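You operate a simulated robot arm through the tools that you are given. There is no shell and no other tool.

Carry out the task below with a simulated robot arm. There is one attempt and no reset: what you move stays moved.

JOB
Turn the ledger past the blue tab and lower the glass plate again.
Fine: raise the glass plate and open the page clip first; stop after that leaf and clip it down; the wing stays locked, the spine whole. Where these are worked on the way, their far stop is far enough and under half their travel is too little: page clip.

The check looks at the end state, three seconds after you hand in, the way a careful person would. Anything else that was tipped, shoved, dropped, spilled or broken makes it a failure.

ROBOT AND FRAMES
A 6-joint arm with a fingered hand, fixed in place. Base frame: the origin is on the floor under the middle of its stand, x ahead of it, y to its left, z up. Readings come in mm, rad, newtons and seconds.
With the tool pointing down near the work surface it reaches from about 280 to 920 mm from the base axis. Its first joint turns from -2.897 to 2.897 rad. Payload 5 kg.
The tool frame sits at the grasp point between the pads (the TCP): z along the fingers, y along the line on which they close. The tips reach 37 mm beyond it. The gripper opens to 124 mm; its body begins 43 mm behind the TCP. The gripper is a hand of 3 fingers: y runs from the thumb to the fingers, the wrist lies at [-21, -125, -215] in the tool frame.
Orientation is told as [roll, pitch, yaw] about the base's x, y, z axes, in that order, counted from this pose: with the fingers straight down and the wrist toward the robot, the tool's x, y and z point along [0, 1, 0], [1, 0, 0] and [0, 0, -1] of the base frame.

CONTROLS
- The arm moves only by the tool servo_tool. Its argument "rows" is text: rows parted by semicolons, each of 6 numbers parted by spaces: the shift along the tool's x, y, z in units of 40 mm (1.0 is 40 mm), then the turn, a rotation vector about the tool's x, y, z in units of 4 degrees (1.0 is 4 degrees). In form: tx ty tz rx ry rz; .... A call has 1 to 20 rows; each row shifts and turns the commanded pose from where the row before left it, along the tool's axes as they then stand. A call with a number of a shift or a turn outside -1 to 1 is refused whole. Rows are played at 5 a second. More than 50 mm and 0.15 rad between two rows, and nothing of the call is played. A pose out of reach is approached as far as the arm can. The call stops where the force on the tool passes 70 N (or 10 N more than at its start, if that is more) or the arm is blocked; 0.2 s more then pass. In this call time passes only in rows, and 0.2 s behind the last. It gives the time, the measured TCP pose, the force on the tool (base axes), the opening and the grip force at its end, in the units of the frame above (readings bear some noise), with the torque about the TCP (base axes, N m) and any sound that the robot's microphone picked up.
- Cameras (640 x 400 px; columns grow to the right, rows downward): "scene" is fixed at [217.3, 648.9, 1628.5]; the picture's right is [-1.00, -0.08, 0.00], its down [-0.03, 0.38, -0.92] and it looks along [0.07, -0.92, -0.39] (base axes); focal length 329 px, centre (320, 200). "wrist" rides on the gripper at [72, -104, -154] in the tool frame; the picture's right is [-0.83, 0.26, -0.49], its down [-0.51, -0.72, 0.47] and it looks along [-0.23, 0.64, 0.73] (tool axes); focal length 243 px, centre (320, 200). There is no depth. A picture from a camera that has moved, and an enlarged one, comes with that camera's place and axes in the base frame and with its lens.
- get_image(camera): a new picture of that camera. No time passes.
- move_fingers(index, middle, thumb_bend, thumb_turn): sets how far each is bent, from 0 (flat) to 1 (curled in); at 0.3 the hand is open as for a grip, at 0.7 the pads meet at the TCP. One left out holds its place. A second passes; each finger stops where it meets its share of the squeeze, and holds until it gets a number again. It is the only way to open and close the hand. It gives what a move gives, with no picture; readings hold the bend of each and the force on the fingers (four entries, about 0 where the hand has none), thumb and palm. thumb_turn goes from beside the hand (0) to across from the fingers (1), as for a grip.
- zoom(camera, box): a new picture of the part [left, top, right, bottom] of that camera's present view, enlarged. No time passes.
- close_job(): hands the job in; it is judged then, once.

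Places have to be worked out from the pictures, the camera data and where the tool is seen. Open the gripper and draw the arm clear of the work before you hand the job in, unless the task says otherwise.

The tools are called as a command line: name --argument value ..., lists and objects as JSON in quotes. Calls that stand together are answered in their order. servo_tool: Moves the arm, as the interface text tells. Its arguments: {"type":"object","properties":{"rows":{"type":"string"}},"required":["rows"]} The other tools are called the same way: move_fingers (index, middle, thumb_bend, thumb_turn) moves the fingers one by one; get_image (camera) takes a picture; zoom (camera, box) takes an enlarged picture of a part of a camera's view; close_job () hands the job in.

At the start:

```text
t: 0.0
ee_pos: [268.3, -696.2, 1261.1]
tool_rot: [0.0, -0.002, 0.0]
wrist_force: [0.0, -1.1, -0.3]
moment: [0.02, 0.0, 0.0]
grip_width: 123.5
finger_force: 0.1
shape: jaw
bend: [0.3, 0.3, 0.3, 0.98]
finger forces: [0.1, 0.0, 0.0, 0.0, 0.1, 0.0]
```

scene: 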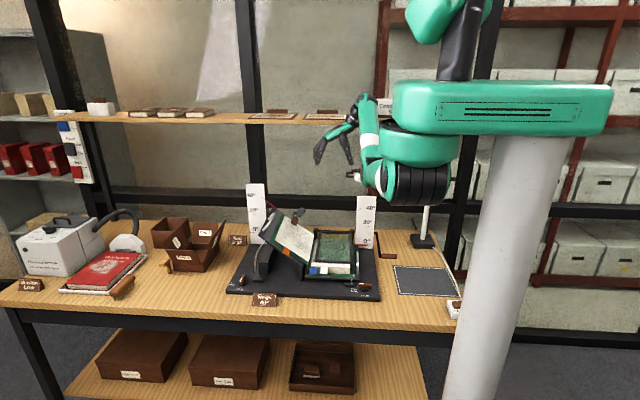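
wrist: 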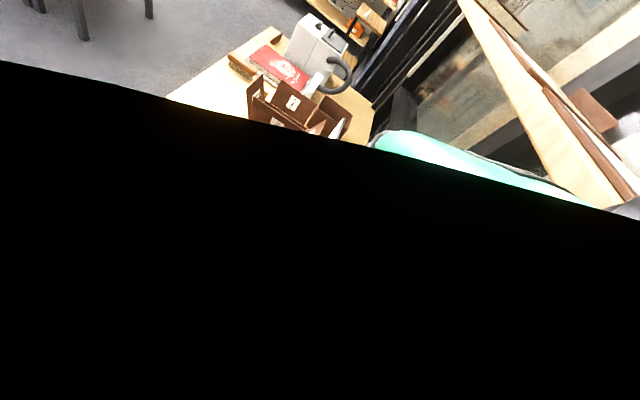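

I start by looking closely at the ledger in the cradle on the bench, with the arm still parked up high.

zoom --camera "scene" --box '[220, 175, 390, 305]'

zoom --camera "scene" --box '[250, 205, 360, 290]'

zoom --camera "scene" --box '[300, 60, 480, 220]'

```text
3.08 times, centred on (305, 240) of scene
camera zoom: at [217.3, 648.9, 1628.5], right [-1.0, -0.08, 0.0], down [-0.03, 0.38, -0.92], along [0.07, -0.92, -0.39], focal length 1012 px, centre (366, 77)
```

zoom: 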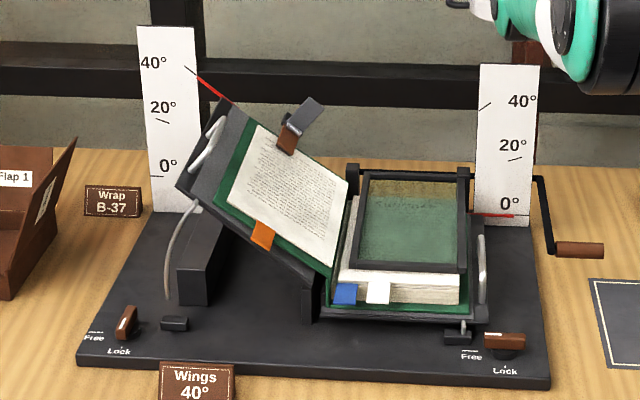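

```text
4.71 times, centred on (305, 248) of scene
camera zoom: at [217.3, 648.9, 1628.5], right [-1.0, -0.08, 0.0], down [-0.03, 0.38, -0.92], along [0.07, -0.92, -0.39], focal length 1547 px, centre (391, -24)
```

zoom: 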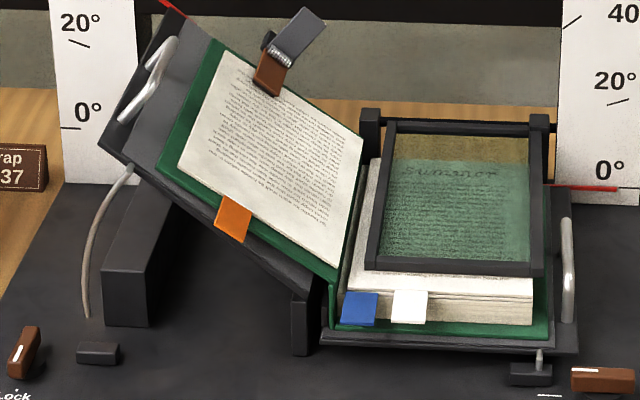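

```text
2.50 times, centred on (390, 140) of scene
camera zoom: at [217.3, 648.9, 1628.5], right [-1.0, -0.08, 0.0], down [-0.03, 0.38, -0.92], along [0.07, -0.92, -0.39], focal length 822 px, centre (145, 350)
```

zoom: 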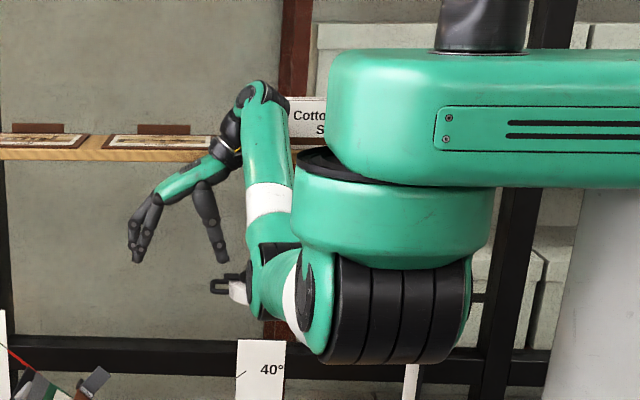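

The rays from both cameras to the red book meet near z = 830, so the bench top is around z = 800 and the ledger lies around x 245, y -610. I'll look closer at the details and at what blocks the wrist view.

zoom --camera "scene" --box '[250, 205, 310, 245]'

zoom --camera "scene" --box '[300, 220, 390, 280]'

zoom --camera "scene" --box '[225, 260, 395, 310]'

zoom --camera "wrist" --box '[160, 0, 640, 300]'

```text
10.00 times, centred on (280, 225) of scene
camera zoom: at [217.3, 648.9, 1628.5], right [-1.0, -0.08, 0.0], down [-0.03, 0.38, -0.92], along [0.07, -0.92, -0.39], focal length 3288 px, centre (720, -50)
```

zoom: 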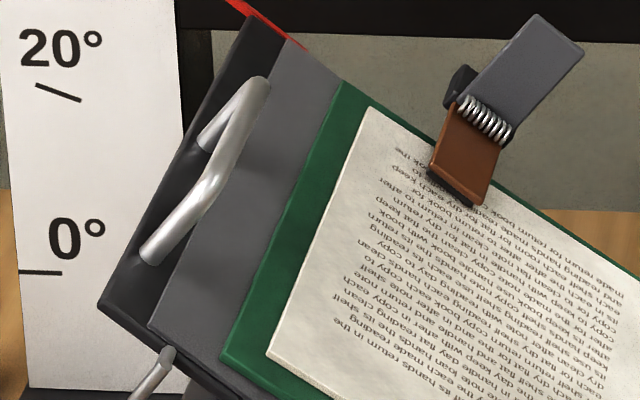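

```text
6.67 times, centred on (345, 250) of scene
camera zoom: at [217.3, 648.9, 1628.5], right [-1.0, -0.08, 0.0], down [-0.03, 0.38, -0.92], along [0.07, -0.92, -0.39], focal length 2192 px, centre (153, -133)
```

zoom: 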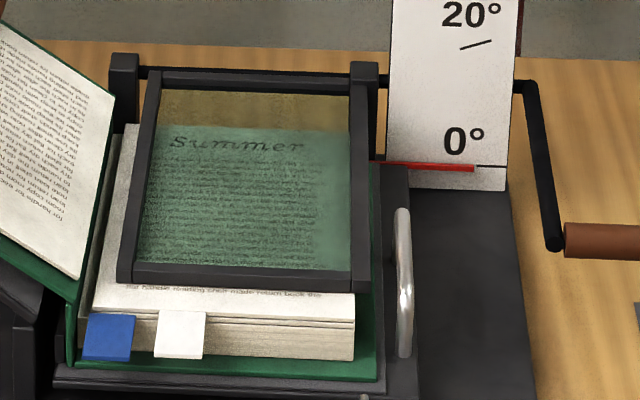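

```text
3.76 times, centred on (310, 285) of scene
camera zoom: at [217.3, 648.9, 1628.5], right [-1.0, -0.08, 0.0], down [-0.03, 0.38, -0.92], along [0.07, -0.92, -0.39], focal length 1238 px, centre (358, -120)
```

zoom: 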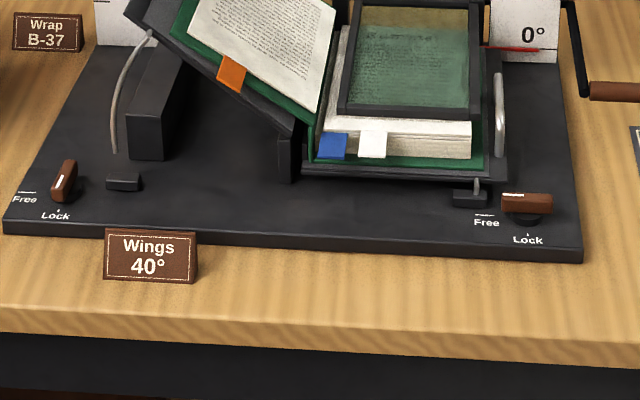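

```text
1.33 times, centred on (400, 150) of wrist
camera zoom: at [163.0, -623.1, 1413.2], right [0.26, -0.83, 0.49], down [-0.72, -0.51, -0.47], along [0.64, -0.23, -0.73], focal length 324 px, centre (213, 267)
```

zoom: 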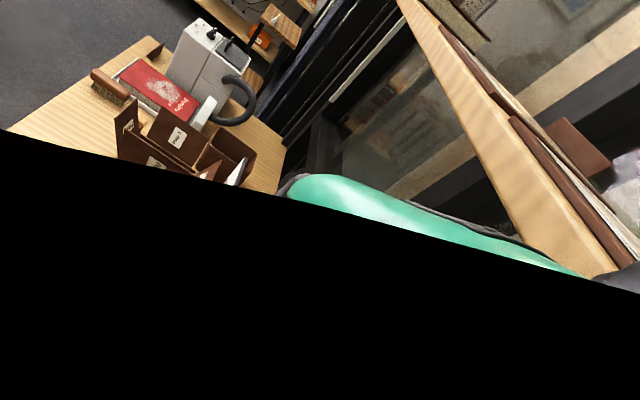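

The glass plate hinges on a rear bar that runs to a crank with a brown handle on the right; the clip sits on the top edge of the left page. I'll yaw the hand about 80° so the wrist points back toward the robot and the wrist camera looks from the front, staying high while I do it.

servo_tool --rows "0 0 0 0 0 1; 0 0 0 0 0 1; 0 0 0 0 0 1; 0 0 0 0 0 1; 0 0 0 0 0 1; 0 0 0 0 0 1; 0 0 0 0 0 1; 0 0 0 0 0 1; 0 0 0 0 0 1; 0 0 0 0 0 1; 0 0 0 0 0 1; 0 0 0 0 0 1; 0 0 0 0 0 1; 0 0 0 0 0 1; 0 0 0 0 0 1; 0 0 0 0 0 1; 0 0 0 0 0 1; 0 0 0 0 0 1; 0 0 0 0 0 1; 0 0 0 0 0 1"

get_image --camera "wrist"

get_image --camera "scene"

```text
t: 4.2
ee_pos: [267.8, -695.3, 1261.3]
tool_rot: [0.002, -0.002, -1.398]
wrist_force: [-1.2, 0.3, -0.7]
moment: [0.02, -0.02, 0.0]
grip_width: 123.4
finger_force: 0.1
shape: jaw
bend: [0.3, 0.3, 0.3, 0.98]
finger forces: [0.1, 0.1, 0.0, 0.0, 0.1, 0.0]
```

```text
taken
camera wrist: at [320.4, -580.4, 1413.6], right [-0.77, -0.4, 0.49], down [-0.62, 0.62, -0.47], along [-0.12, -0.67, -0.73], focal length 243 px, centre (320, 200)
```

wrist: 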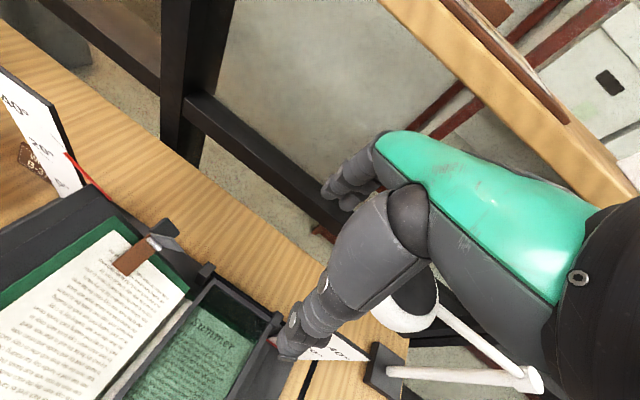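

```text
taken
```

scene: 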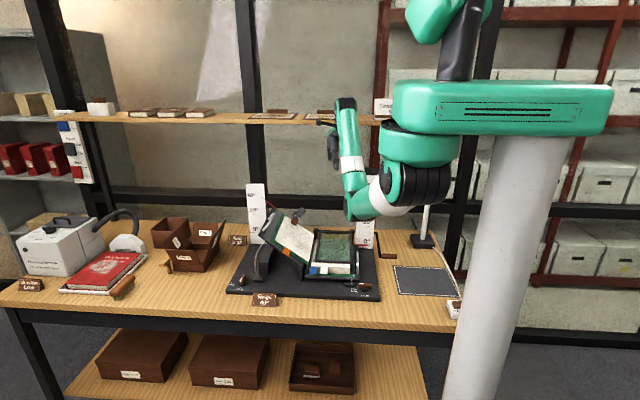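

The wrist camera now has a clear view: hand out of the way, the page, clip and plate are visible. I'll draw back toward the front (+y) and a little lower to get the entire cradle in view.

servo_tool --rows "-0.056 -0.91 0.2 0 0 0; -0.056 -0.91 0.2 0 0 0; -0.056 -0.91 0.2 0 0 0; -0.056 -0.91 0.2 0 0 0; -0.056 -0.91 0.2 0 0 0; -0.056 -0.91 0.2 0 0 0; -0.056 -0.91 0.2 0 0 0; -0.056 -0.91 0.2 0 0 0"

get_image --camera "wrist"

get_image --camera "scene"

```text
t: 6.0
ee_pos: [212.7, -468.3, 1119.3]
tool_rot: [0.003, -0.008, -1.396]
wrist_force: [0.6, -0.4, 0.2]
moment: [0.01, -0.03, -0.01]
grip_width: 123.9
finger_force: 0.2
shape: jaw
bend: [0.3, 0.3, 0.3, 0.98]
finger forces: [0.0, 0.0, 0.0, 0.1, 0.1, 0.0]
out of reach, approached as far as the arm can: row 2, 3, 4, 5, 6, 7, 8
```

```text
taken
camera wrist: at [265.6, -352.2, 1272.4], right [-0.77, -0.4, 0.49], down [-0.62, 0.62, -0.48], along [-0.11, -0.68, -0.73], focal length 243 px, centre (320, 200)
```

wrist: 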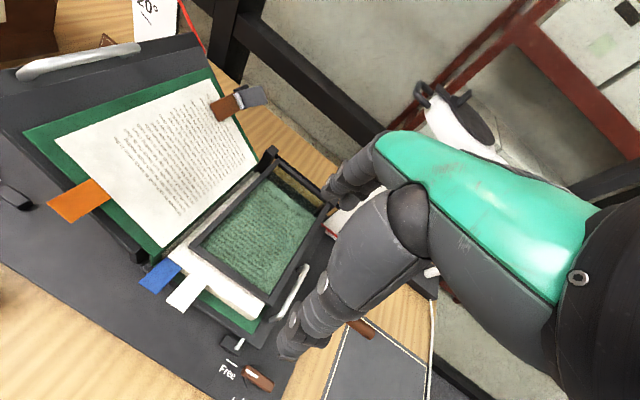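

```text
taken
```

scene: 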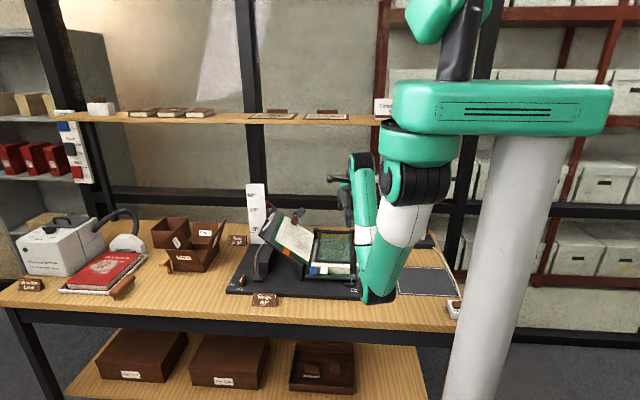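

Now I have a great view of the cradle from the wrist. I'll zoom both cameras to get precise pixel positions of tabs, clip, plate frame and crank for triangulation.

zoom --camera "wrist" --box '[130, 60, 290, 160]'

zoom --camera "wrist" --box '[120, 140, 340, 320]'

zoom --camera "wrist" --box '[300, 180, 440, 400]'

zoom --camera "scene" --box '[300, 220, 360, 290]'

```text
4.00 times, centred on (210, 110) of wrist
camera zoom: at [265.6, -352.2, 1272.4], right [-0.77, -0.4, 0.49], down [-0.62, 0.62, -0.48], along [-0.11, -0.68, -0.73], focal length 970 px, centre (760, 560)
```

zoom: 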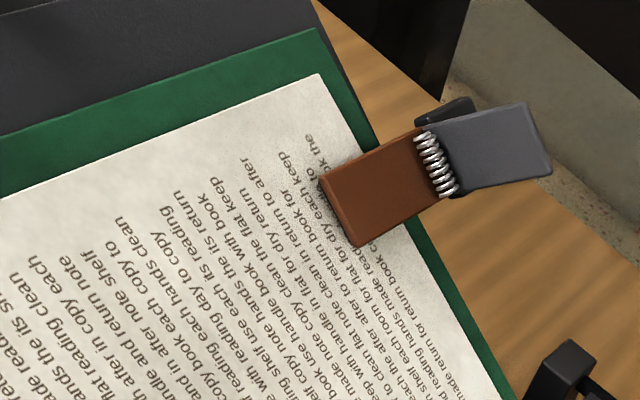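

```text
2.22 times, centred on (230, 230) of wrist
camera zoom: at [265.6, -352.2, 1272.4], right [-0.77, -0.4, 0.49], down [-0.62, 0.62, -0.48], along [-0.11, -0.68, -0.73], focal length 539 px, centre (520, 133)
```

zoom: 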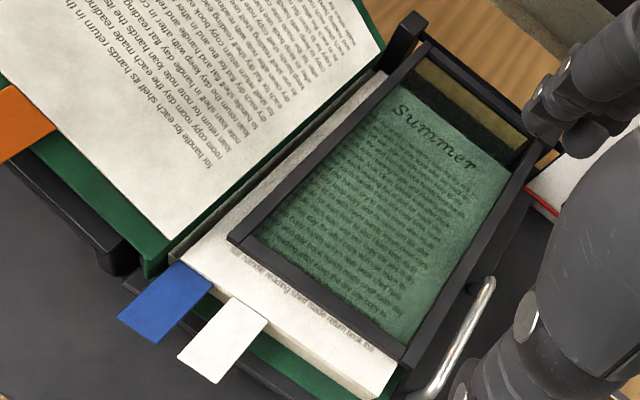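

```text
1.82 times, centred on (370, 290) of wrist
camera zoom: at [265.6, -352.2, 1272.4], right [-0.77, -0.4, 0.49], down [-0.62, 0.62, -0.48], along [-0.11, -0.68, -0.73], focal length 441 px, centre (229, 36)
```

zoom: 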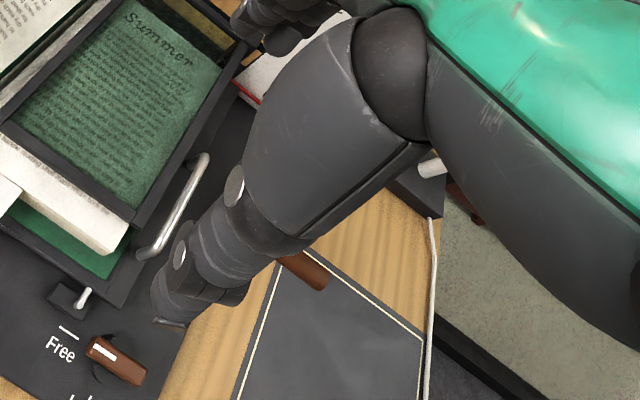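

```text
5.71 times, centred on (330, 255) of scene
camera zoom: at [217.3, 648.9, 1628.5], right [-1.0, -0.08, 0.0], down [-0.03, 0.38, -0.92], along [0.07, -0.92, -0.39], focal length 1879 px, centre (263, -114)
```

zoom: 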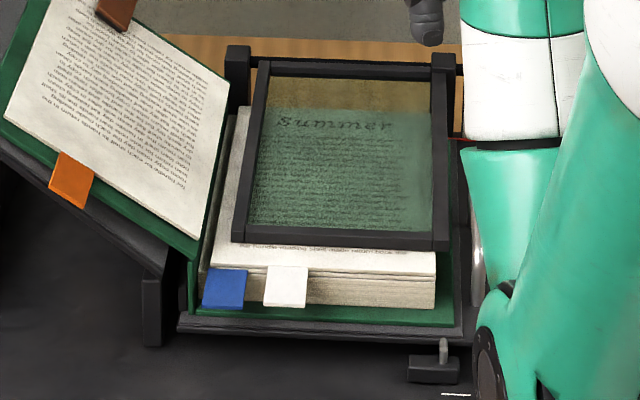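

From triangulation: blue tab ≈ [329,-426,878], plate front edge y≈-473 z≈888, hinge bar y≈-712 z≈905, crank handle ≈ [0..55,-531,897], clip pad ≈ [433,-648,983] with its lever tip at ≈ [395,-688,1025]. I'll check how the arm's own links lie before planning the approach.

zoom --camera "scene" --box '[310, 80, 490, 310]'

zoom --camera "wrist" --box '[260, 80, 640, 400]'

```text
1.74 times, centred on (400, 195) of scene
camera zoom: at [217.3, 648.9, 1628.5], right [-1.0, -0.08, 0.0], down [-0.03, 0.38, -0.92], along [0.07, -0.92, -0.39], focal length 572 px, centre (181, 209)
```

zoom: 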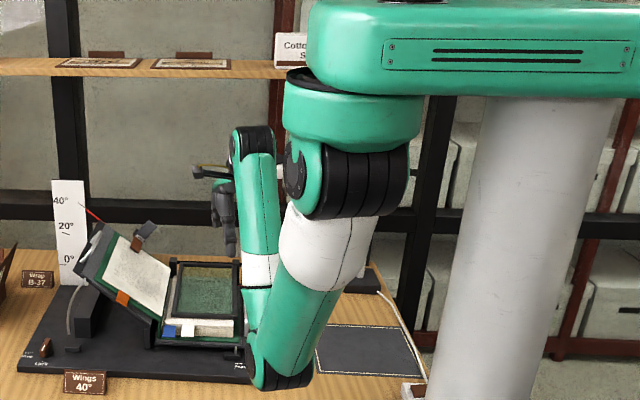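

```text
1.25 times, centred on (450, 240) of wrist
camera zoom: at [265.6, -352.2, 1272.4], right [-0.77, -0.4, 0.49], down [-0.62, 0.62, -0.48], along [-0.11, -0.68, -0.73], focal length 303 px, centre (158, 150)
```

zoom: 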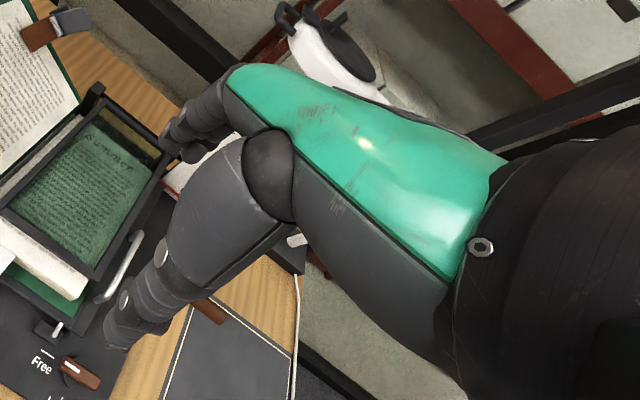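

The arm hangs from the overhead box with its elbow low over the bench front, so I'll keep watching that. I'll square the yaw to -90° and see where the commanded pose stands after the reach-limited move.

servo_tool --rows "0 0 0 0 0 1; 0 0 0 0 0 1; 0 0 0 0 0 0.5"

```text
t: 6.8
ee_pos: [212.4, -470.6, 1116.6]
tool_rot: [0.005, -0.004, -1.572]
wrist_force: [-0.4, -0.5, 0.7]
moment: [0.03, -0.01, -0.01]
grip_width: 123.6
finger_force: 0.1
shape: jaw
bend: [0.3, 0.3, 0.3, 0.98]
finger forces: [0.0, 0.0, 0.0, 0.1, 0.0, 0.0]
out of reach, approached as far as the arm can: row 2
```

The command seems to restart from the reached pose, so displacements are reliable. Now I go sideways above the crank handle, staying high (TCP ≈ [20,-540,1010]).

servo_tool --rows "-0.8 0.29 0.44 0 0 0; -0.8 0.29 0.44 0 0 0; -0.8 0.29 0.44 0 0 0; -0.8 0.29 0.44 0 0 0; -0.8 0.29 0.44 0 0 0; -0.8 0.29 0.44 0 0 0"

get_image --camera "wrist"

get_image --camera "scene"

```text
t: 8.2
ee_pos: [19.6, -540.3, 1011.2]
tool_rot: [0.002, -0.002, -1.571]
wrist_force: [-0.1, 0.0, 0.1]
moment: [-0.01, 0.05, -0.03]
grip_width: 123.8
finger_force: 0.0
shape: jaw
bend: [0.3, 0.3, 0.3, 0.98]
finger forces: [0.1, 0.1, 0.1, 0.1, 0.0, 0.0]
```

```text
taken
camera wrist: at [92.8, -435.3, 1164.3], right [-0.83, -0.26, 0.49], down [-0.51, 0.72, -0.47], along [-0.23, -0.64, -0.73], focal length 243 px, centre (320, 200)
```

wrist: 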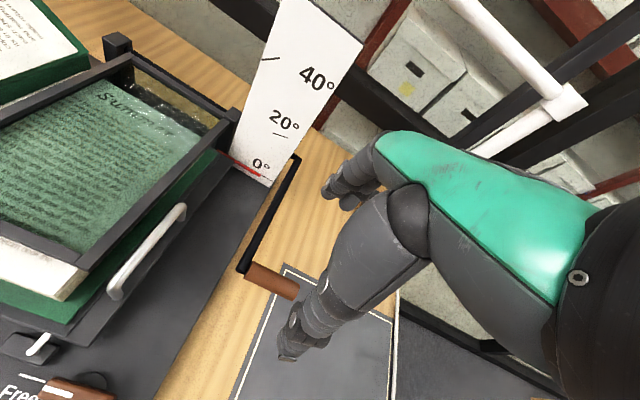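

```text
taken
```

scene: 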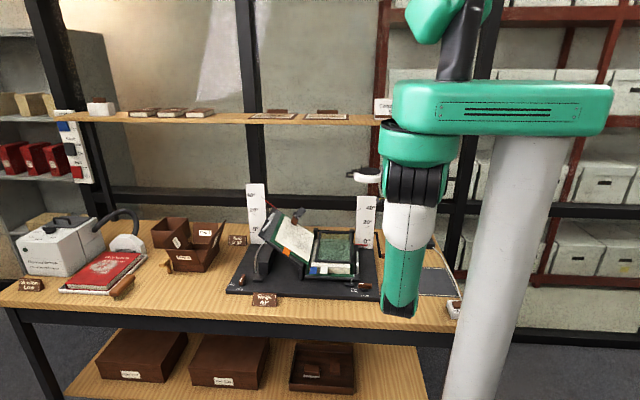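

The crank arm and brown handle are now clearly visible to the left of the thumb. I zoom for exact positions.

zoom --camera "wrist" --box '[210, 140, 370, 370]'

zoom --camera "wrist" --box '[90, 20, 310, 160]'

```text
1.74 times, centred on (290, 255) of wrist
camera zoom: at [92.8, -435.3, 1164.3], right [-0.83, -0.26, 0.49], down [-0.51, 0.72, -0.47], along [-0.23, -0.64, -0.73], focal length 422 px, centre (372, 104)
```

zoom: 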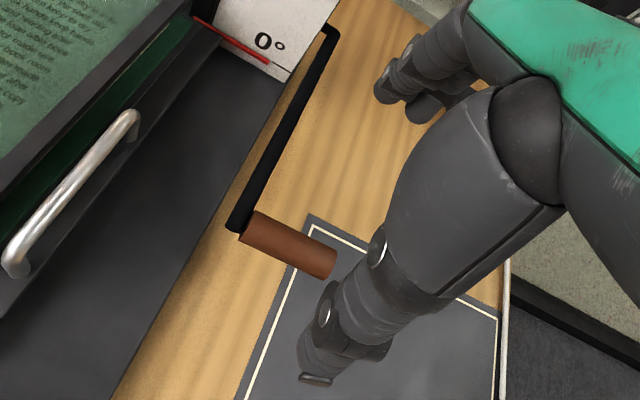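

```text
2.86 times, centred on (200, 90) of wrist
camera zoom: at [92.8, -435.3, 1164.3], right [-0.83, -0.26, 0.49], down [-0.51, 0.72, -0.47], along [-0.23, -0.64, -0.73], focal length 693 px, centre (663, 514)
```

zoom: 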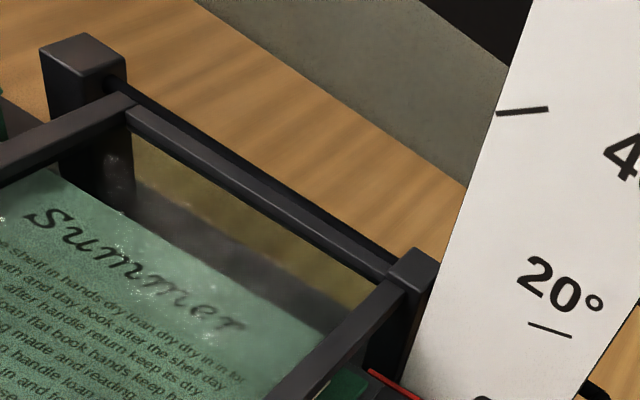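

The handle lies at x≈-3..54, y≈-530, z≈895, and the crank axis at y≈-712, z≈903 (radius ≈182). I'll tilt the hand -25° about x so the thumb comes in under the handle's front side, and line up for an approach along the tool axis.

servo_tool --rows "0 0 0 -0.9 0 0; 0 0 0 -0.9 0 0; 0 0 0 -0.9 0 0; 0 0 0 -0.9 0 0; 0 0 0 -0.9 0 0; 0 0 0 -0.9 0 0; 0 0 0 -0.85 0 0; 0 -0.72 0 0 0 0; 0 -0.72 0 0 0 0"

get_image --camera "wrist"

get_image --camera "scene"

```text
t: 10.2
ee_pos: [21.1, -488.9, 987.2]
tool_rot: [0.002, -0.44, -1.572]
wrist_force: [0.3, 0.7, -0.4]
moment: [0.03, 0.01, 0.01]
grip_width: 123.6
finger_force: 0.1
shape: jaw
bend: [0.3, 0.3, 0.3, 0.98]
finger forces: [0.0, 0.0, 0.0, 0.0, 0.1, 0.1]
```

```text
taken
camera wrist: at [92.6, -328.6, 1081.4], right [-0.83, -0.03, 0.56], down [-0.51, 0.45, -0.73], along [-0.23, -0.89, -0.39], focal length 243 px, centre (320, 200)
```

wrist: 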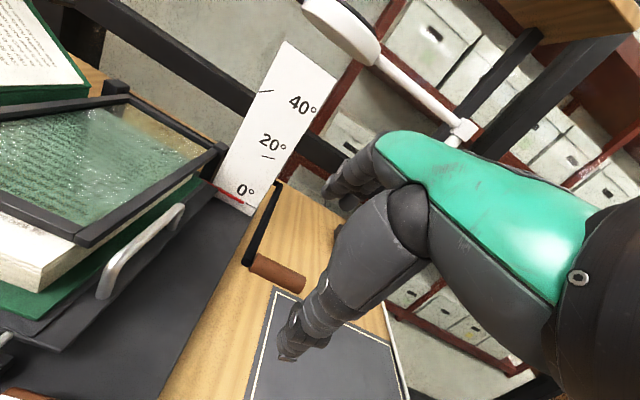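

```text
taken
```

scene: 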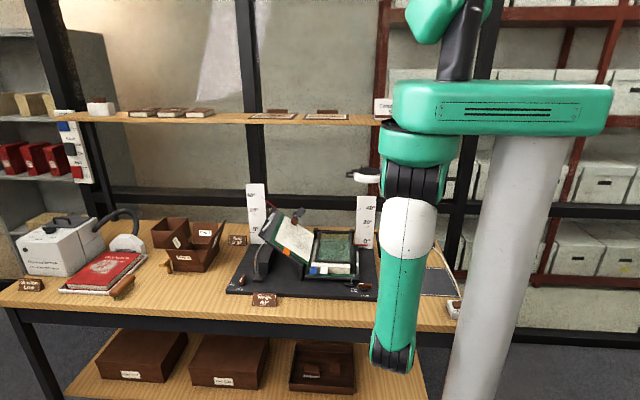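

The handle checks out at z≈893, y≈-530 in this view too. I advance 100 mm along the tool axis so the handle sits between thumb and fingers.

servo_tool --rows "0 0 0.7 0 0 0; 0 0 0.7 0 0 0; 0 0 0.6 0 0 0; 0 0.03 0.5 0 0 0"

get_image --camera "wrist"

```text
t: 11.2
ee_pos: [21.6, -529.9, 896.8]
tool_rot: [0.001, -0.438, -1.571]
wrist_force: [-0.4, 0.6, -0.8]
moment: [-0.02, -0.01, -0.02]
grip_width: 123.8
finger_force: 0.0
shape: jaw
bend: [0.3, 0.3, 0.3, 0.98]
finger forces: [0.1, 0.0, 0.0, 0.0, 0.1, 0.0]
```

```text
taken
camera wrist: at [93.0, -371.0, 991.2], right [-0.83, -0.03, 0.56], down [-0.51, 0.45, -0.73], along [-0.23, -0.89, -0.39], focal length 243 px, centre (320, 200)
```

wrist: 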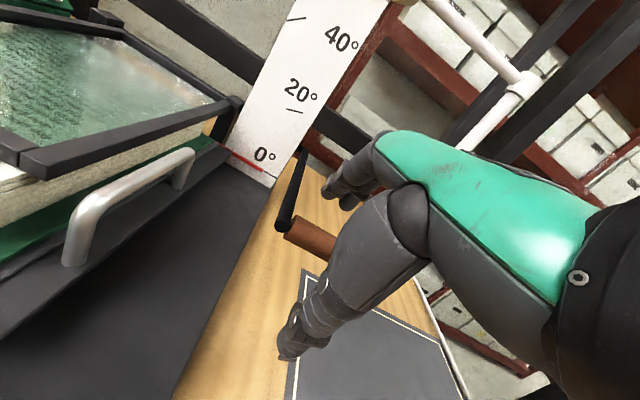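

The handle sits right at the grasp point. I close the fingers and thumb on it.

move_fingers --index 0.68 --middle 0.68 --thumb_bend 0.68 --thumb_turn 1.0

get_image --camera "wrist"

```text
t: 12.2
ee_pos: [21.2, -531.1, 898.0]
tool_rot: [0.003, -0.435, -1.571]
wrist_force: [0.1, 1.6, -0.6]
moment: [0.02, 0.02, 0.01]
grip_width: 15.7
finger_force: 1.7
shape: fingers
bend: [0.68, 0.68, 0.66, 1.0]
finger forces: [0.0, 0.0, 0.0, 0.0, 2.2, 0.1]
```

```text
taken
camera wrist: at [92.9, -370.9, 991.4], right [-0.83, -0.03, 0.56], down [-0.51, 0.45, -0.73], along [-0.23, -0.89, -0.39], focal length 243 px, centre (320, 200)
```

wrist: 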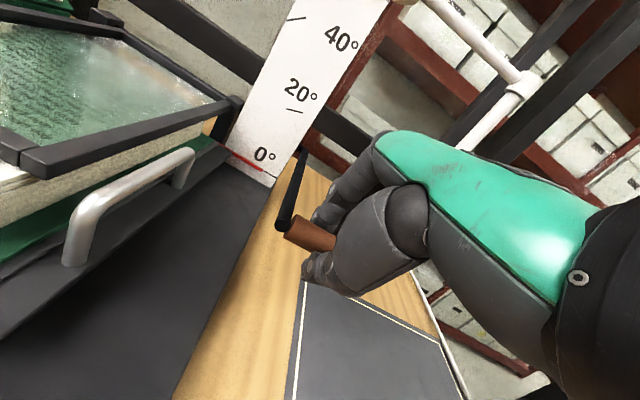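

The thumb touches the handle but the fingers barely do; I tighten a bit more.

move_fingers --index 0.78 --middle 0.78 --thumb_bend 0.74

zoom --camera "wrist" --box '[240, 140, 440, 320]'

```text
t: 13.2
ee_pos: [20.2, -532.6, 898.3]
tool_rot: [0.003, -0.438, -1.573]
wrist_force: [-3.2, -15.2, -1.5]
moment: [-0.16, 0.05, 0.07]
grip_width: 5.0
finger_force: 13.9
shape: fingers
bend: [0.75, 0.73, 0.71, 1.0]
finger forces: [12.5, 8.3, 0.0, 0.0, 7.3, 0.0]
```

```text
2.22 times, centred on (340, 230) of wrist
camera zoom: at [92.8, -371.5, 991.5], right [-0.83, -0.03, 0.56], down [-0.51, 0.45, -0.73], along [-0.23, -0.89, -0.39], focal length 539 px, centre (276, 133)
```

zoom: 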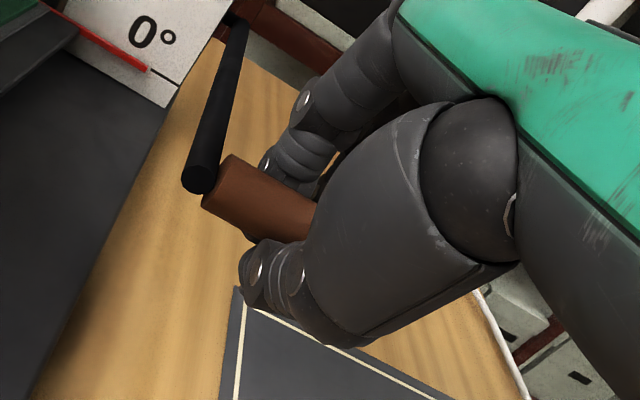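

The handle is held; the thumb carries less than the two fingers, so I close the thumb a touch more to balance the squeeze.

move_fingers --thumb_bend 0.82

```text
t: 14.2
ee_pos: [21.2, -531.1, 896.4]
tool_rot: [0.002, -0.436, -1.571]
wrist_force: [-2.6, -0.6, -0.9]
moment: [0.02, 0.0, 0.03]
grip_width: 0.2
finger_force: 2.7
shape: fingers
bend: [0.77, 0.74, 0.75, 1.0]
finger forces: [0.0, 5.7, 0.0, 0.1, 0.0, 0.0]
```

Grip width dropped to ~0, so the handle may have slipped; I look.

zoom --camera "wrist" --box '[240, 140, 440, 320]'

zoom --camera "scene" --box '[300, 180, 460, 300]'

```text
2.22 times, centred on (340, 230) of wrist
camera zoom: at [92.9, -370.9, 991.4], right [-0.83, -0.03, 0.56], down [-0.51, 0.45, -0.73], along [-0.23, -0.89, -0.39], focal length 539 px, centre (276, 133)
```

zoom: 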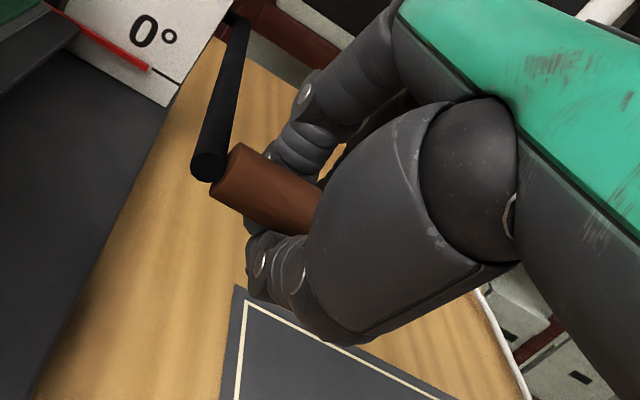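

```text
3.33 times, centred on (380, 240) of scene
camera zoom: at [217.3, 648.9, 1628.5], right [-1.0, -0.08, 0.0], down [-0.03, 0.38, -0.92], along [0.07, -0.92, -0.39], focal length 1096 px, centre (120, 67)
```

zoom: 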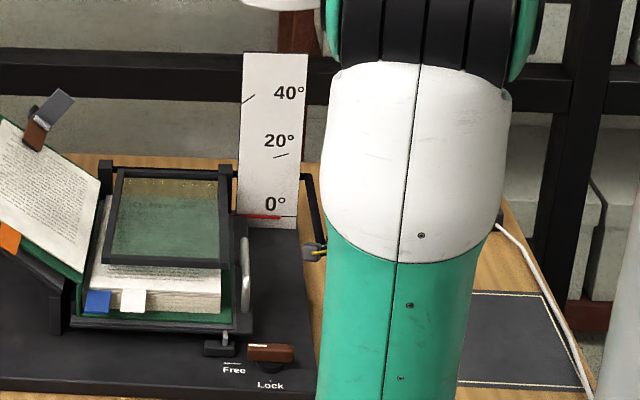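

The handle popped toward the palm and is now caged above the closed thumb and fingers, with the crank slightly raised — a good lifting hook. I lift along the crank's arc (radius 182 about y=-712, z=903), the first 30°, rolling the hand with it.

servo_tool --rows "0 0.105 -0.21 0.3 0 0; 0 0.105 -0.21 0.3 0 0; 0 0.118 -0.202 0.3 0 0; 0 0.118 -0.202 0.3 0 0; 0 0.13 -0.195 0.3 0 0; 0 0.13 -0.195 0.3 0 0; 0 0.142 -0.186 0.3 0 0; 0 0.142 -0.186 0.3 0 0; 0 0.154 -0.176 0.3 0 0; 0 0.154 -0.176 0.3 0 0"

get_image --camera "wrist"

zoom --camera "scene" --box '[230, 170, 450, 310]'

```text
t: 16.4
ee_pos: [21.5, -553.3, 987.4]
tool_rot: [0.0, -0.228, -1.571]
wrist_force: [-3.7, -8.9, -5.4]
moment: [0.03, 0.02, 0.04]
grip_width: 0.3
finger_force: 4.7
shape: fingers
bend: [0.77, 0.74, 0.75, 1.0]
finger forces: [0.4, 8.8, 0.0, 0.1, 0.0, 0.0]
```

```text
taken
camera wrist: at [93.3, -417.2, 1111.7], right [-0.83, -0.14, 0.54], down [-0.51, 0.6, -0.62], along [-0.23, -0.79, -0.57], focal length 243 px, centre (320, 200)
```

wrist: 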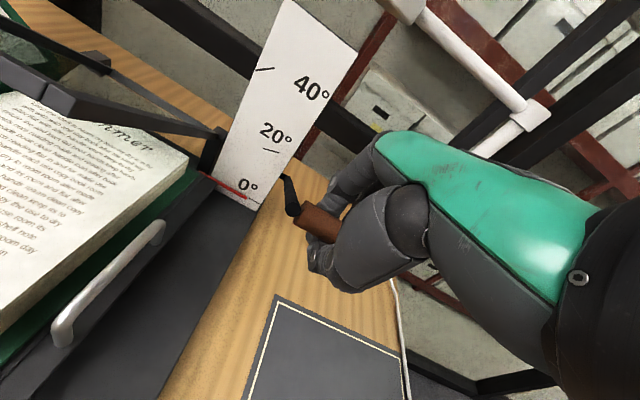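

```text
2.86 times, centred on (340, 240) of scene
camera zoom: at [217.3, 648.9, 1628.5], right [-1.0, -0.08, 0.0], down [-0.03, 0.38, -0.92], along [0.07, -0.92, -0.39], focal length 939 px, centre (263, 86)
```

zoom: 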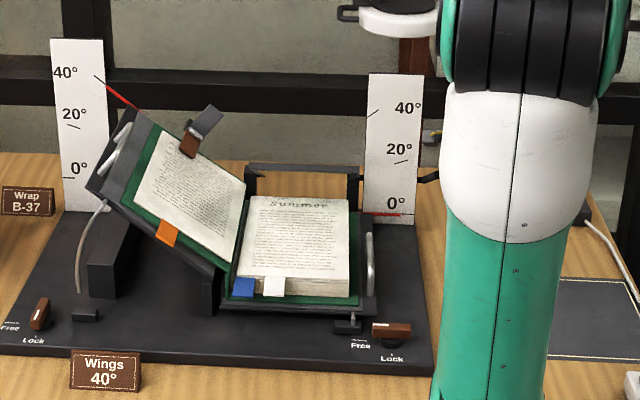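

The plate is lifting (about 30°, seen edge-on) and the handle stays caged. I continue along the arc for another 30°.

servo_tool --rows "0 0.164 -0.166 0.3 0 0; 0 0.164 -0.166 0.3 0 0; 0 0.174 -0.154 0.3 0 0; 0 0.174 -0.154 0.3 0 0; 0 0.184 -0.143 0.3 0 0; 0 0.184 -0.143 0.3 0 0; 0 0.193 -0.13 0.3 0 0; 0 0.193 -0.13 0.3 0 0; 0 0.2 -0.118 0.3 0 0; 0 0.2 -0.118 0.3 0 0"

get_image --camera "wrist"

zoom --camera "scene" --box '[230, 150, 450, 310]'

```text
t: 18.6
ee_pos: [20.4, -619.2, 1052.0]
tool_rot: [0.002, -0.018, -1.572]
wrist_force: [-0.7, -1.0, -3.9]
moment: [0.06, -0.05, 0.01]
grip_width: 0.0
finger_force: 1.6
shape: fingers
bend: [0.77, 0.74, 0.75, 1.0]
finger forces: [0.2, 2.4, 0.1, 0.0, 0.1, 0.0]
```

```text
taken
camera wrist: at [93.1, -511.5, 1203.0], right [-0.83, -0.25, 0.5], down [-0.51, 0.71, -0.49], along [-0.23, -0.65, -0.72], focal length 243 px, centre (320, 200)
```

wrist: 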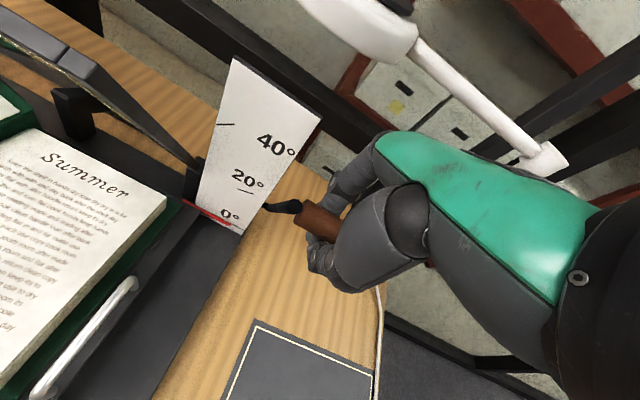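

```text
2.50 times, centred on (340, 230) of scene
camera zoom: at [217.3, 648.9, 1628.5], right [-1.0, -0.08, 0.0], down [-0.03, 0.38, -0.92], along [0.07, -0.92, -0.39], focal length 822 px, centre (270, 125)
```

zoom: 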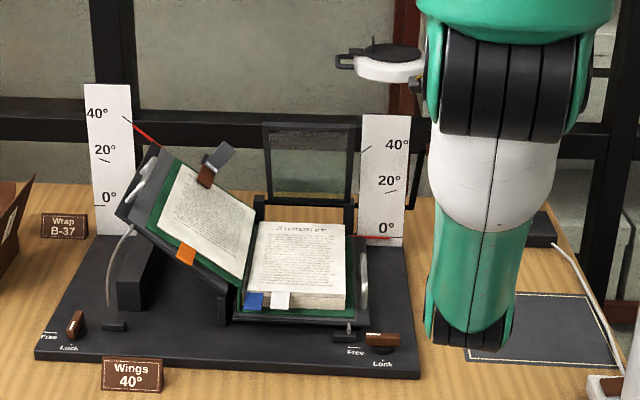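

Plate at about 60°, forces small. I carry on another 30° of arc.

servo_tool --rows "0 0.207 -0.104 0.3 0 0; 0 0.207 -0.104 0.3 0 0; 0 0.213 -0.09 0.3 0 0; 0 0.213 -0.09 0.3 0 0; 0 0.219 -0.077 0.3 0 0; 0 0.219 -0.077 0.3 0 0; 0 0.223 -0.063 0.3 0 0; 0 0.223 -0.063 0.3 0 0; 0 0.227 -0.048 0.3 0 0; 0 0.227 -0.048 0.3 0 0"

get_image --camera "wrist"

zoom --camera "scene" --box '[230, 130, 450, 310]'

```text
t: 20.8
ee_pos: [19.9, -706.8, 1075.3]
tool_rot: [0.001, 0.193, -1.571]
wrist_force: [-0.7, -1.4, 0.1]
moment: [0.02, 0.0, 0.02]
grip_width: 0.0
finger_force: 1.0
shape: fingers
bend: [0.77, 0.74, 0.75, 1.0]
finger forces: [0.0, 0.6, 0.0, 0.0, 0.1, 0.2]
```

```text
taken
camera wrist: at [92.8, -633.5, 1245.8], right [-0.83, -0.35, 0.43], down [-0.51, 0.8, -0.33], along [-0.23, -0.49, -0.84], focal length 243 px, centre (320, 200)
```

wrist: 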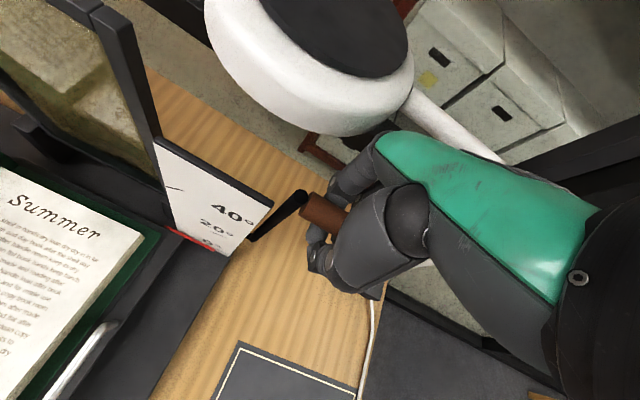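

```text
2.22 times, centred on (340, 220) of scene
camera zoom: at [217.3, 648.9, 1628.5], right [-1.0, -0.08, 0.0], down [-0.03, 0.38, -0.92], along [0.07, -0.92, -0.39], focal length 731 px, centre (276, 156)
```

zoom: 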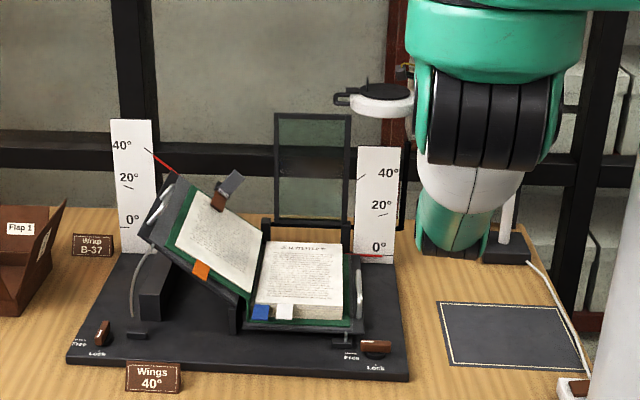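

The plate is near vertical. There's a lamp head close by at about [105,-724,1178], so before moving further I check clearances around the hand.

zoom --camera "wrist" --box '[180, 0, 560, 300]'

zoom --camera "scene" --box '[340, 140, 470, 270]'

```text
1.33 times, centred on (370, 150) of wrist
camera zoom: at [92.8, -633.5, 1245.8], right [-0.83, -0.35, 0.43], down [-0.51, 0.8, -0.33], along [-0.23, -0.49, -0.84], focal length 324 px, centre (253, 267)
```

zoom: 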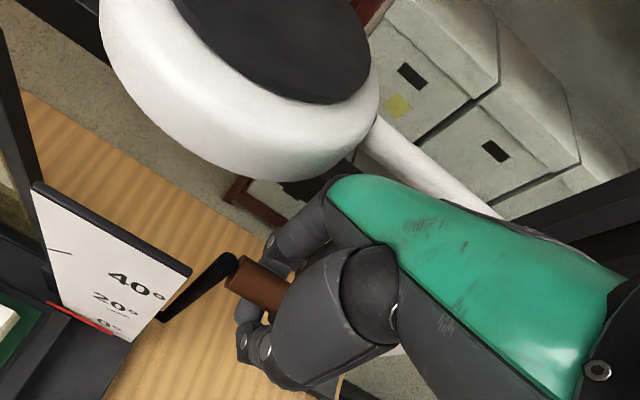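

```text
3.08 times, centred on (405, 205) of scene
camera zoom: at [217.3, 648.9, 1628.5], right [-1.0, -0.08, 0.0], down [-0.03, 0.38, -0.92], along [0.07, -0.92, -0.39], focal length 1012 px, centre (58, 185)
```

zoom: 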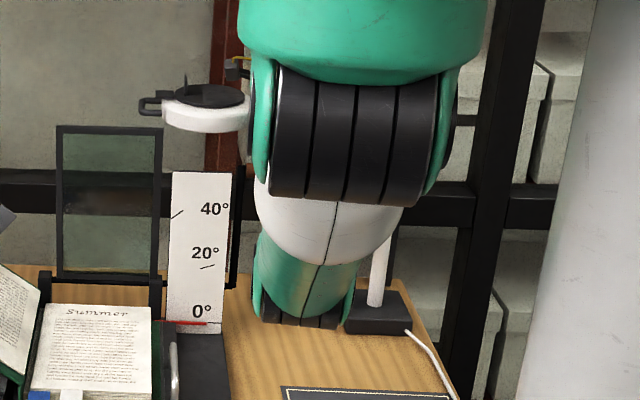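

The lamp head spans roughly x 45–165, y -815…-695, z 1165–1190, right beside the hand. To push the plate past vertical without nearing it, I keep the palm in place and tilt the hand back (-φ) while the fingers carry the handle the last degrees.

servo_tool --rows "0 0.14 -0.017 -0.75 0 0; 0 0.14 -0.01 -0.75 0 0; 0 0.14 0 -0.75 0 0"

get_image --camera "wrist"

```text
t: 21.6
ee_pos: [20.9, -724.1, 1074.9]
tool_rot: [0.002, 0.033, -1.571]
wrist_force: [-0.2, 1.0, -2.1]
moment: [0.05, -0.03, -0.02]
grip_width: 0.0
finger_force: 0.5
shape: fingers
bend: [0.77, 0.74, 0.75, 1.0]
finger forces: [0.3, 1.4, 0.0, 0.0, 0.0, 0.0]
```

```text
taken
camera wrist: at [93.0, -624.6, 1230.5], right [-0.83, -0.28, 0.48], down [-0.51, 0.74, -0.45], along [-0.23, -0.62, -0.75], focal length 243 px, centre (320, 200)
```

wrist: 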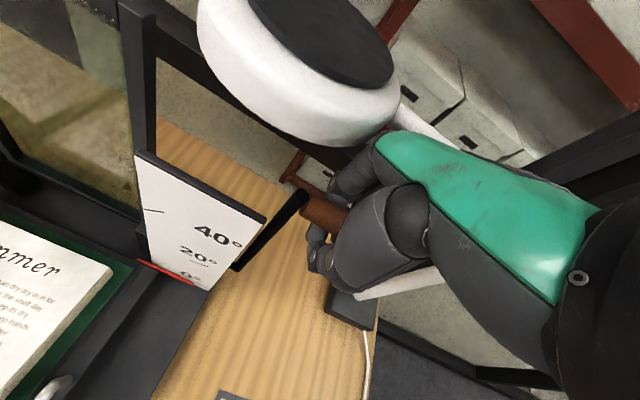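

No contact forces from the lamp; handle still follows. A few more degrees.

servo_tool --rows "0 0.14 0.01 -0.75 0 0; 0 0.14 0.015 -0.75 0 0; 0 0.14 0.025 -0.75 0 0; 0 0.14 0.03 -0.75 0 0"

get_image --camera "wrist"

zoom --camera "scene" --box '[290, 140, 420, 270]'

```text
t: 22.6
ee_pos: [19.5, -746.5, 1072.1]
tool_rot: [0.0, -0.173, -1.57]
wrist_force: [-5.5, 11.2, -0.4]
moment: [-0.37, -0.33, -0.05]
grip_width: 0.0
finger_force: 6.4
shape: fingers
bend: [0.77, 0.74, 0.75, 1.0]
finger forces: [8.1, 0.0, 0.1, 0.0, 3.9, 0.0]
```

```text
taken
camera wrist: at [92.1, -616.3, 1204.4], right [-0.83, -0.17, 0.53], down [-0.51, 0.63, -0.59], along [-0.23, -0.76, -0.61], focal length 243 px, centre (320, 200)
```

wrist: 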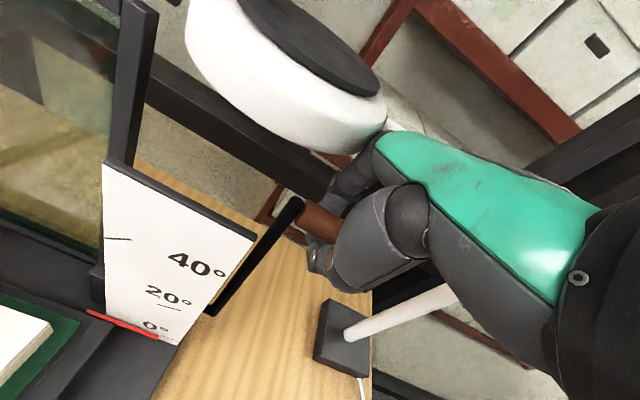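

```text
3.08 times, centred on (355, 205) of scene
camera zoom: at [217.3, 648.9, 1628.5], right [-1.0, -0.08, 0.0], down [-0.03, 0.38, -0.92], along [0.07, -0.92, -0.39], focal length 1012 px, centre (212, 185)
```

zoom: 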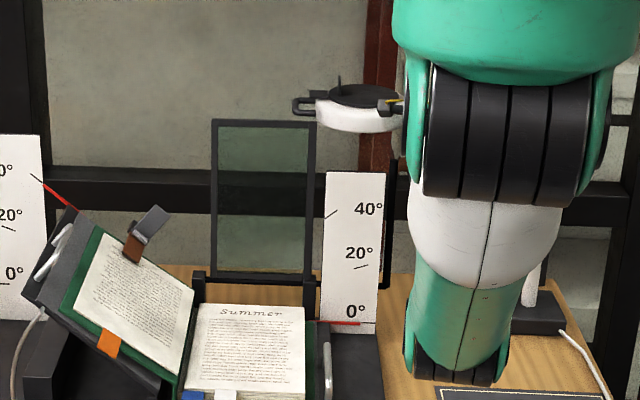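

The crank now meets a stop: +11 N back on the tool at about 100°, past vertical, and the lamp hasn't moved. I ease back 3 mm and loosen the fingers a little to see whether the plate stays by itself.

servo_tool --rows "0 -0.05 0 0 0 0; 0 -0.05 0 0 0 0"

move_fingers --index 0.66 --middle 0.66 --thumb_bend 0.6

get_image --camera "wrist"

zoom --camera "scene" --box '[290, 140, 420, 270]'

```text
t: 23.2
ee_pos: [21.7, -742.6, 1071.9]
tool_rot: [0.002, -0.176, -1.57]
wrist_force: [-1.4, 0.1, 0.5]
moment: [-0.02, -0.06, -0.01]
grip_width: 0.1
finger_force: 0.1
shape: fingers
bend: [0.77, 0.74, 0.75, 1.0]
finger forces: [1.2, 0.1, 0.1, 0.0, 0.0, 0.0]
```

```text
t: 24.2
ee_pos: [20.7, -742.5, 1071.2]
tool_rot: [0.002, -0.176, -1.572]
wrist_force: [1.0, -0.7, -0.1]
moment: [-0.01, 0.01, -0.02]
grip_width: 27.1
finger_force: 0.1
shape: fingers
bend: [0.66, 0.66, 0.6, 1.0]
finger forces: [0.1, 0.0, 0.1, 0.1, 0.1, 0.0]
```

```text
taken
camera wrist: at [92.9, -612.8, 1204.0], right [-0.83, -0.17, 0.53], down [-0.51, 0.63, -0.59], along [-0.23, -0.76, -0.61], focal length 243 px, centre (320, 200)
```

wrist: 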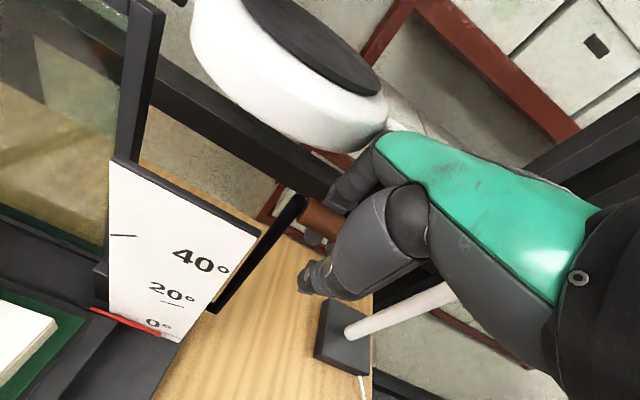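

```text
3.08 times, centred on (355, 205) of scene
camera zoom: at [217.3, 648.9, 1628.5], right [-1.0, -0.08, 0.0], down [-0.03, 0.38, -0.92], along [0.07, -0.92, -0.39], focal length 1012 px, centre (212, 185)
```

zoom: 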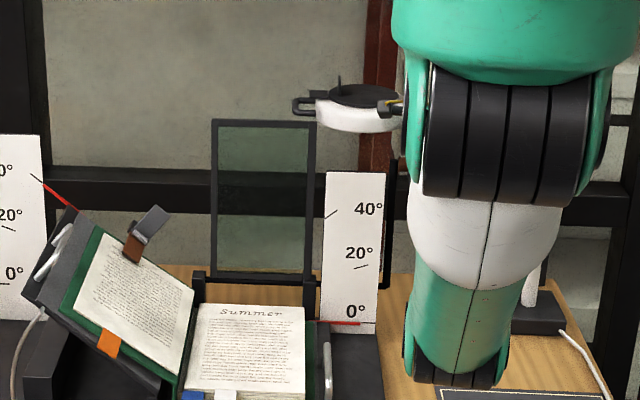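

The plate holds up on its own against its stop. I open the thumb and slide the hand off the handle's free end, toward -x, away from the lamp.

move_fingers --thumb_bend 0.4

servo_tool --rows "-0.5 0 0 0 0 0; -0.5 0 0 0 0 0; -0.5 0 0 0 0 0; -0.5 0 0 0 0 0"

get_image --camera "wrist"

```text
t: 25.2
ee_pos: [20.5, -742.7, 1072.9]
tool_rot: [0.003, -0.173, -1.572]
wrist_force: [0.8, -0.5, 0.3]
moment: [0.0, 0.03, 0.0]
grip_width: 57.7
finger_force: 0.2
shape: fingers
bend: [0.66, 0.66, 0.4, 0.99]
finger forces: [0.1, 0.0, 0.1, 0.1, 0.0, 0.0]
```

```text
t: 26.2
ee_pos: [-60.0, -742.5, 1069.9]
tool_rot: [0.001, -0.174, -1.571]
wrist_force: [-0.2, -0.2, -0.2]
moment: [0.01, 0.01, 0.02]
grip_width: 57.7
finger_force: 0.1
shape: fingers
bend: [0.66, 0.66, 0.4, 0.99]
finger forces: [0.0, 0.1, 0.0, 0.1, 0.1, 0.0]
```

```text
taken
camera wrist: at [13.2, -612.9, 1203.5], right [-0.83, -0.17, 0.53], down [-0.51, 0.63, -0.59], along [-0.23, -0.76, -0.61], focal length 243 px, centre (320, 200)
```

wrist: 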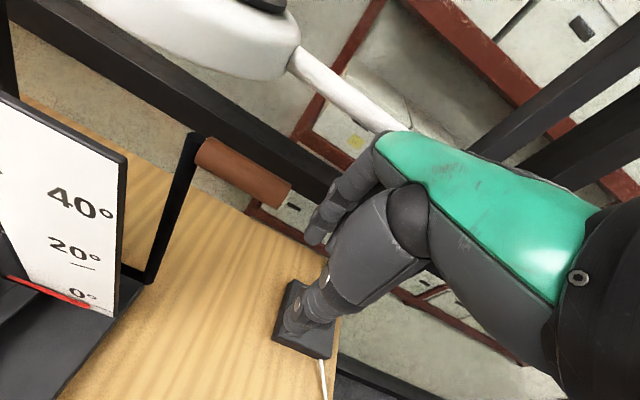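

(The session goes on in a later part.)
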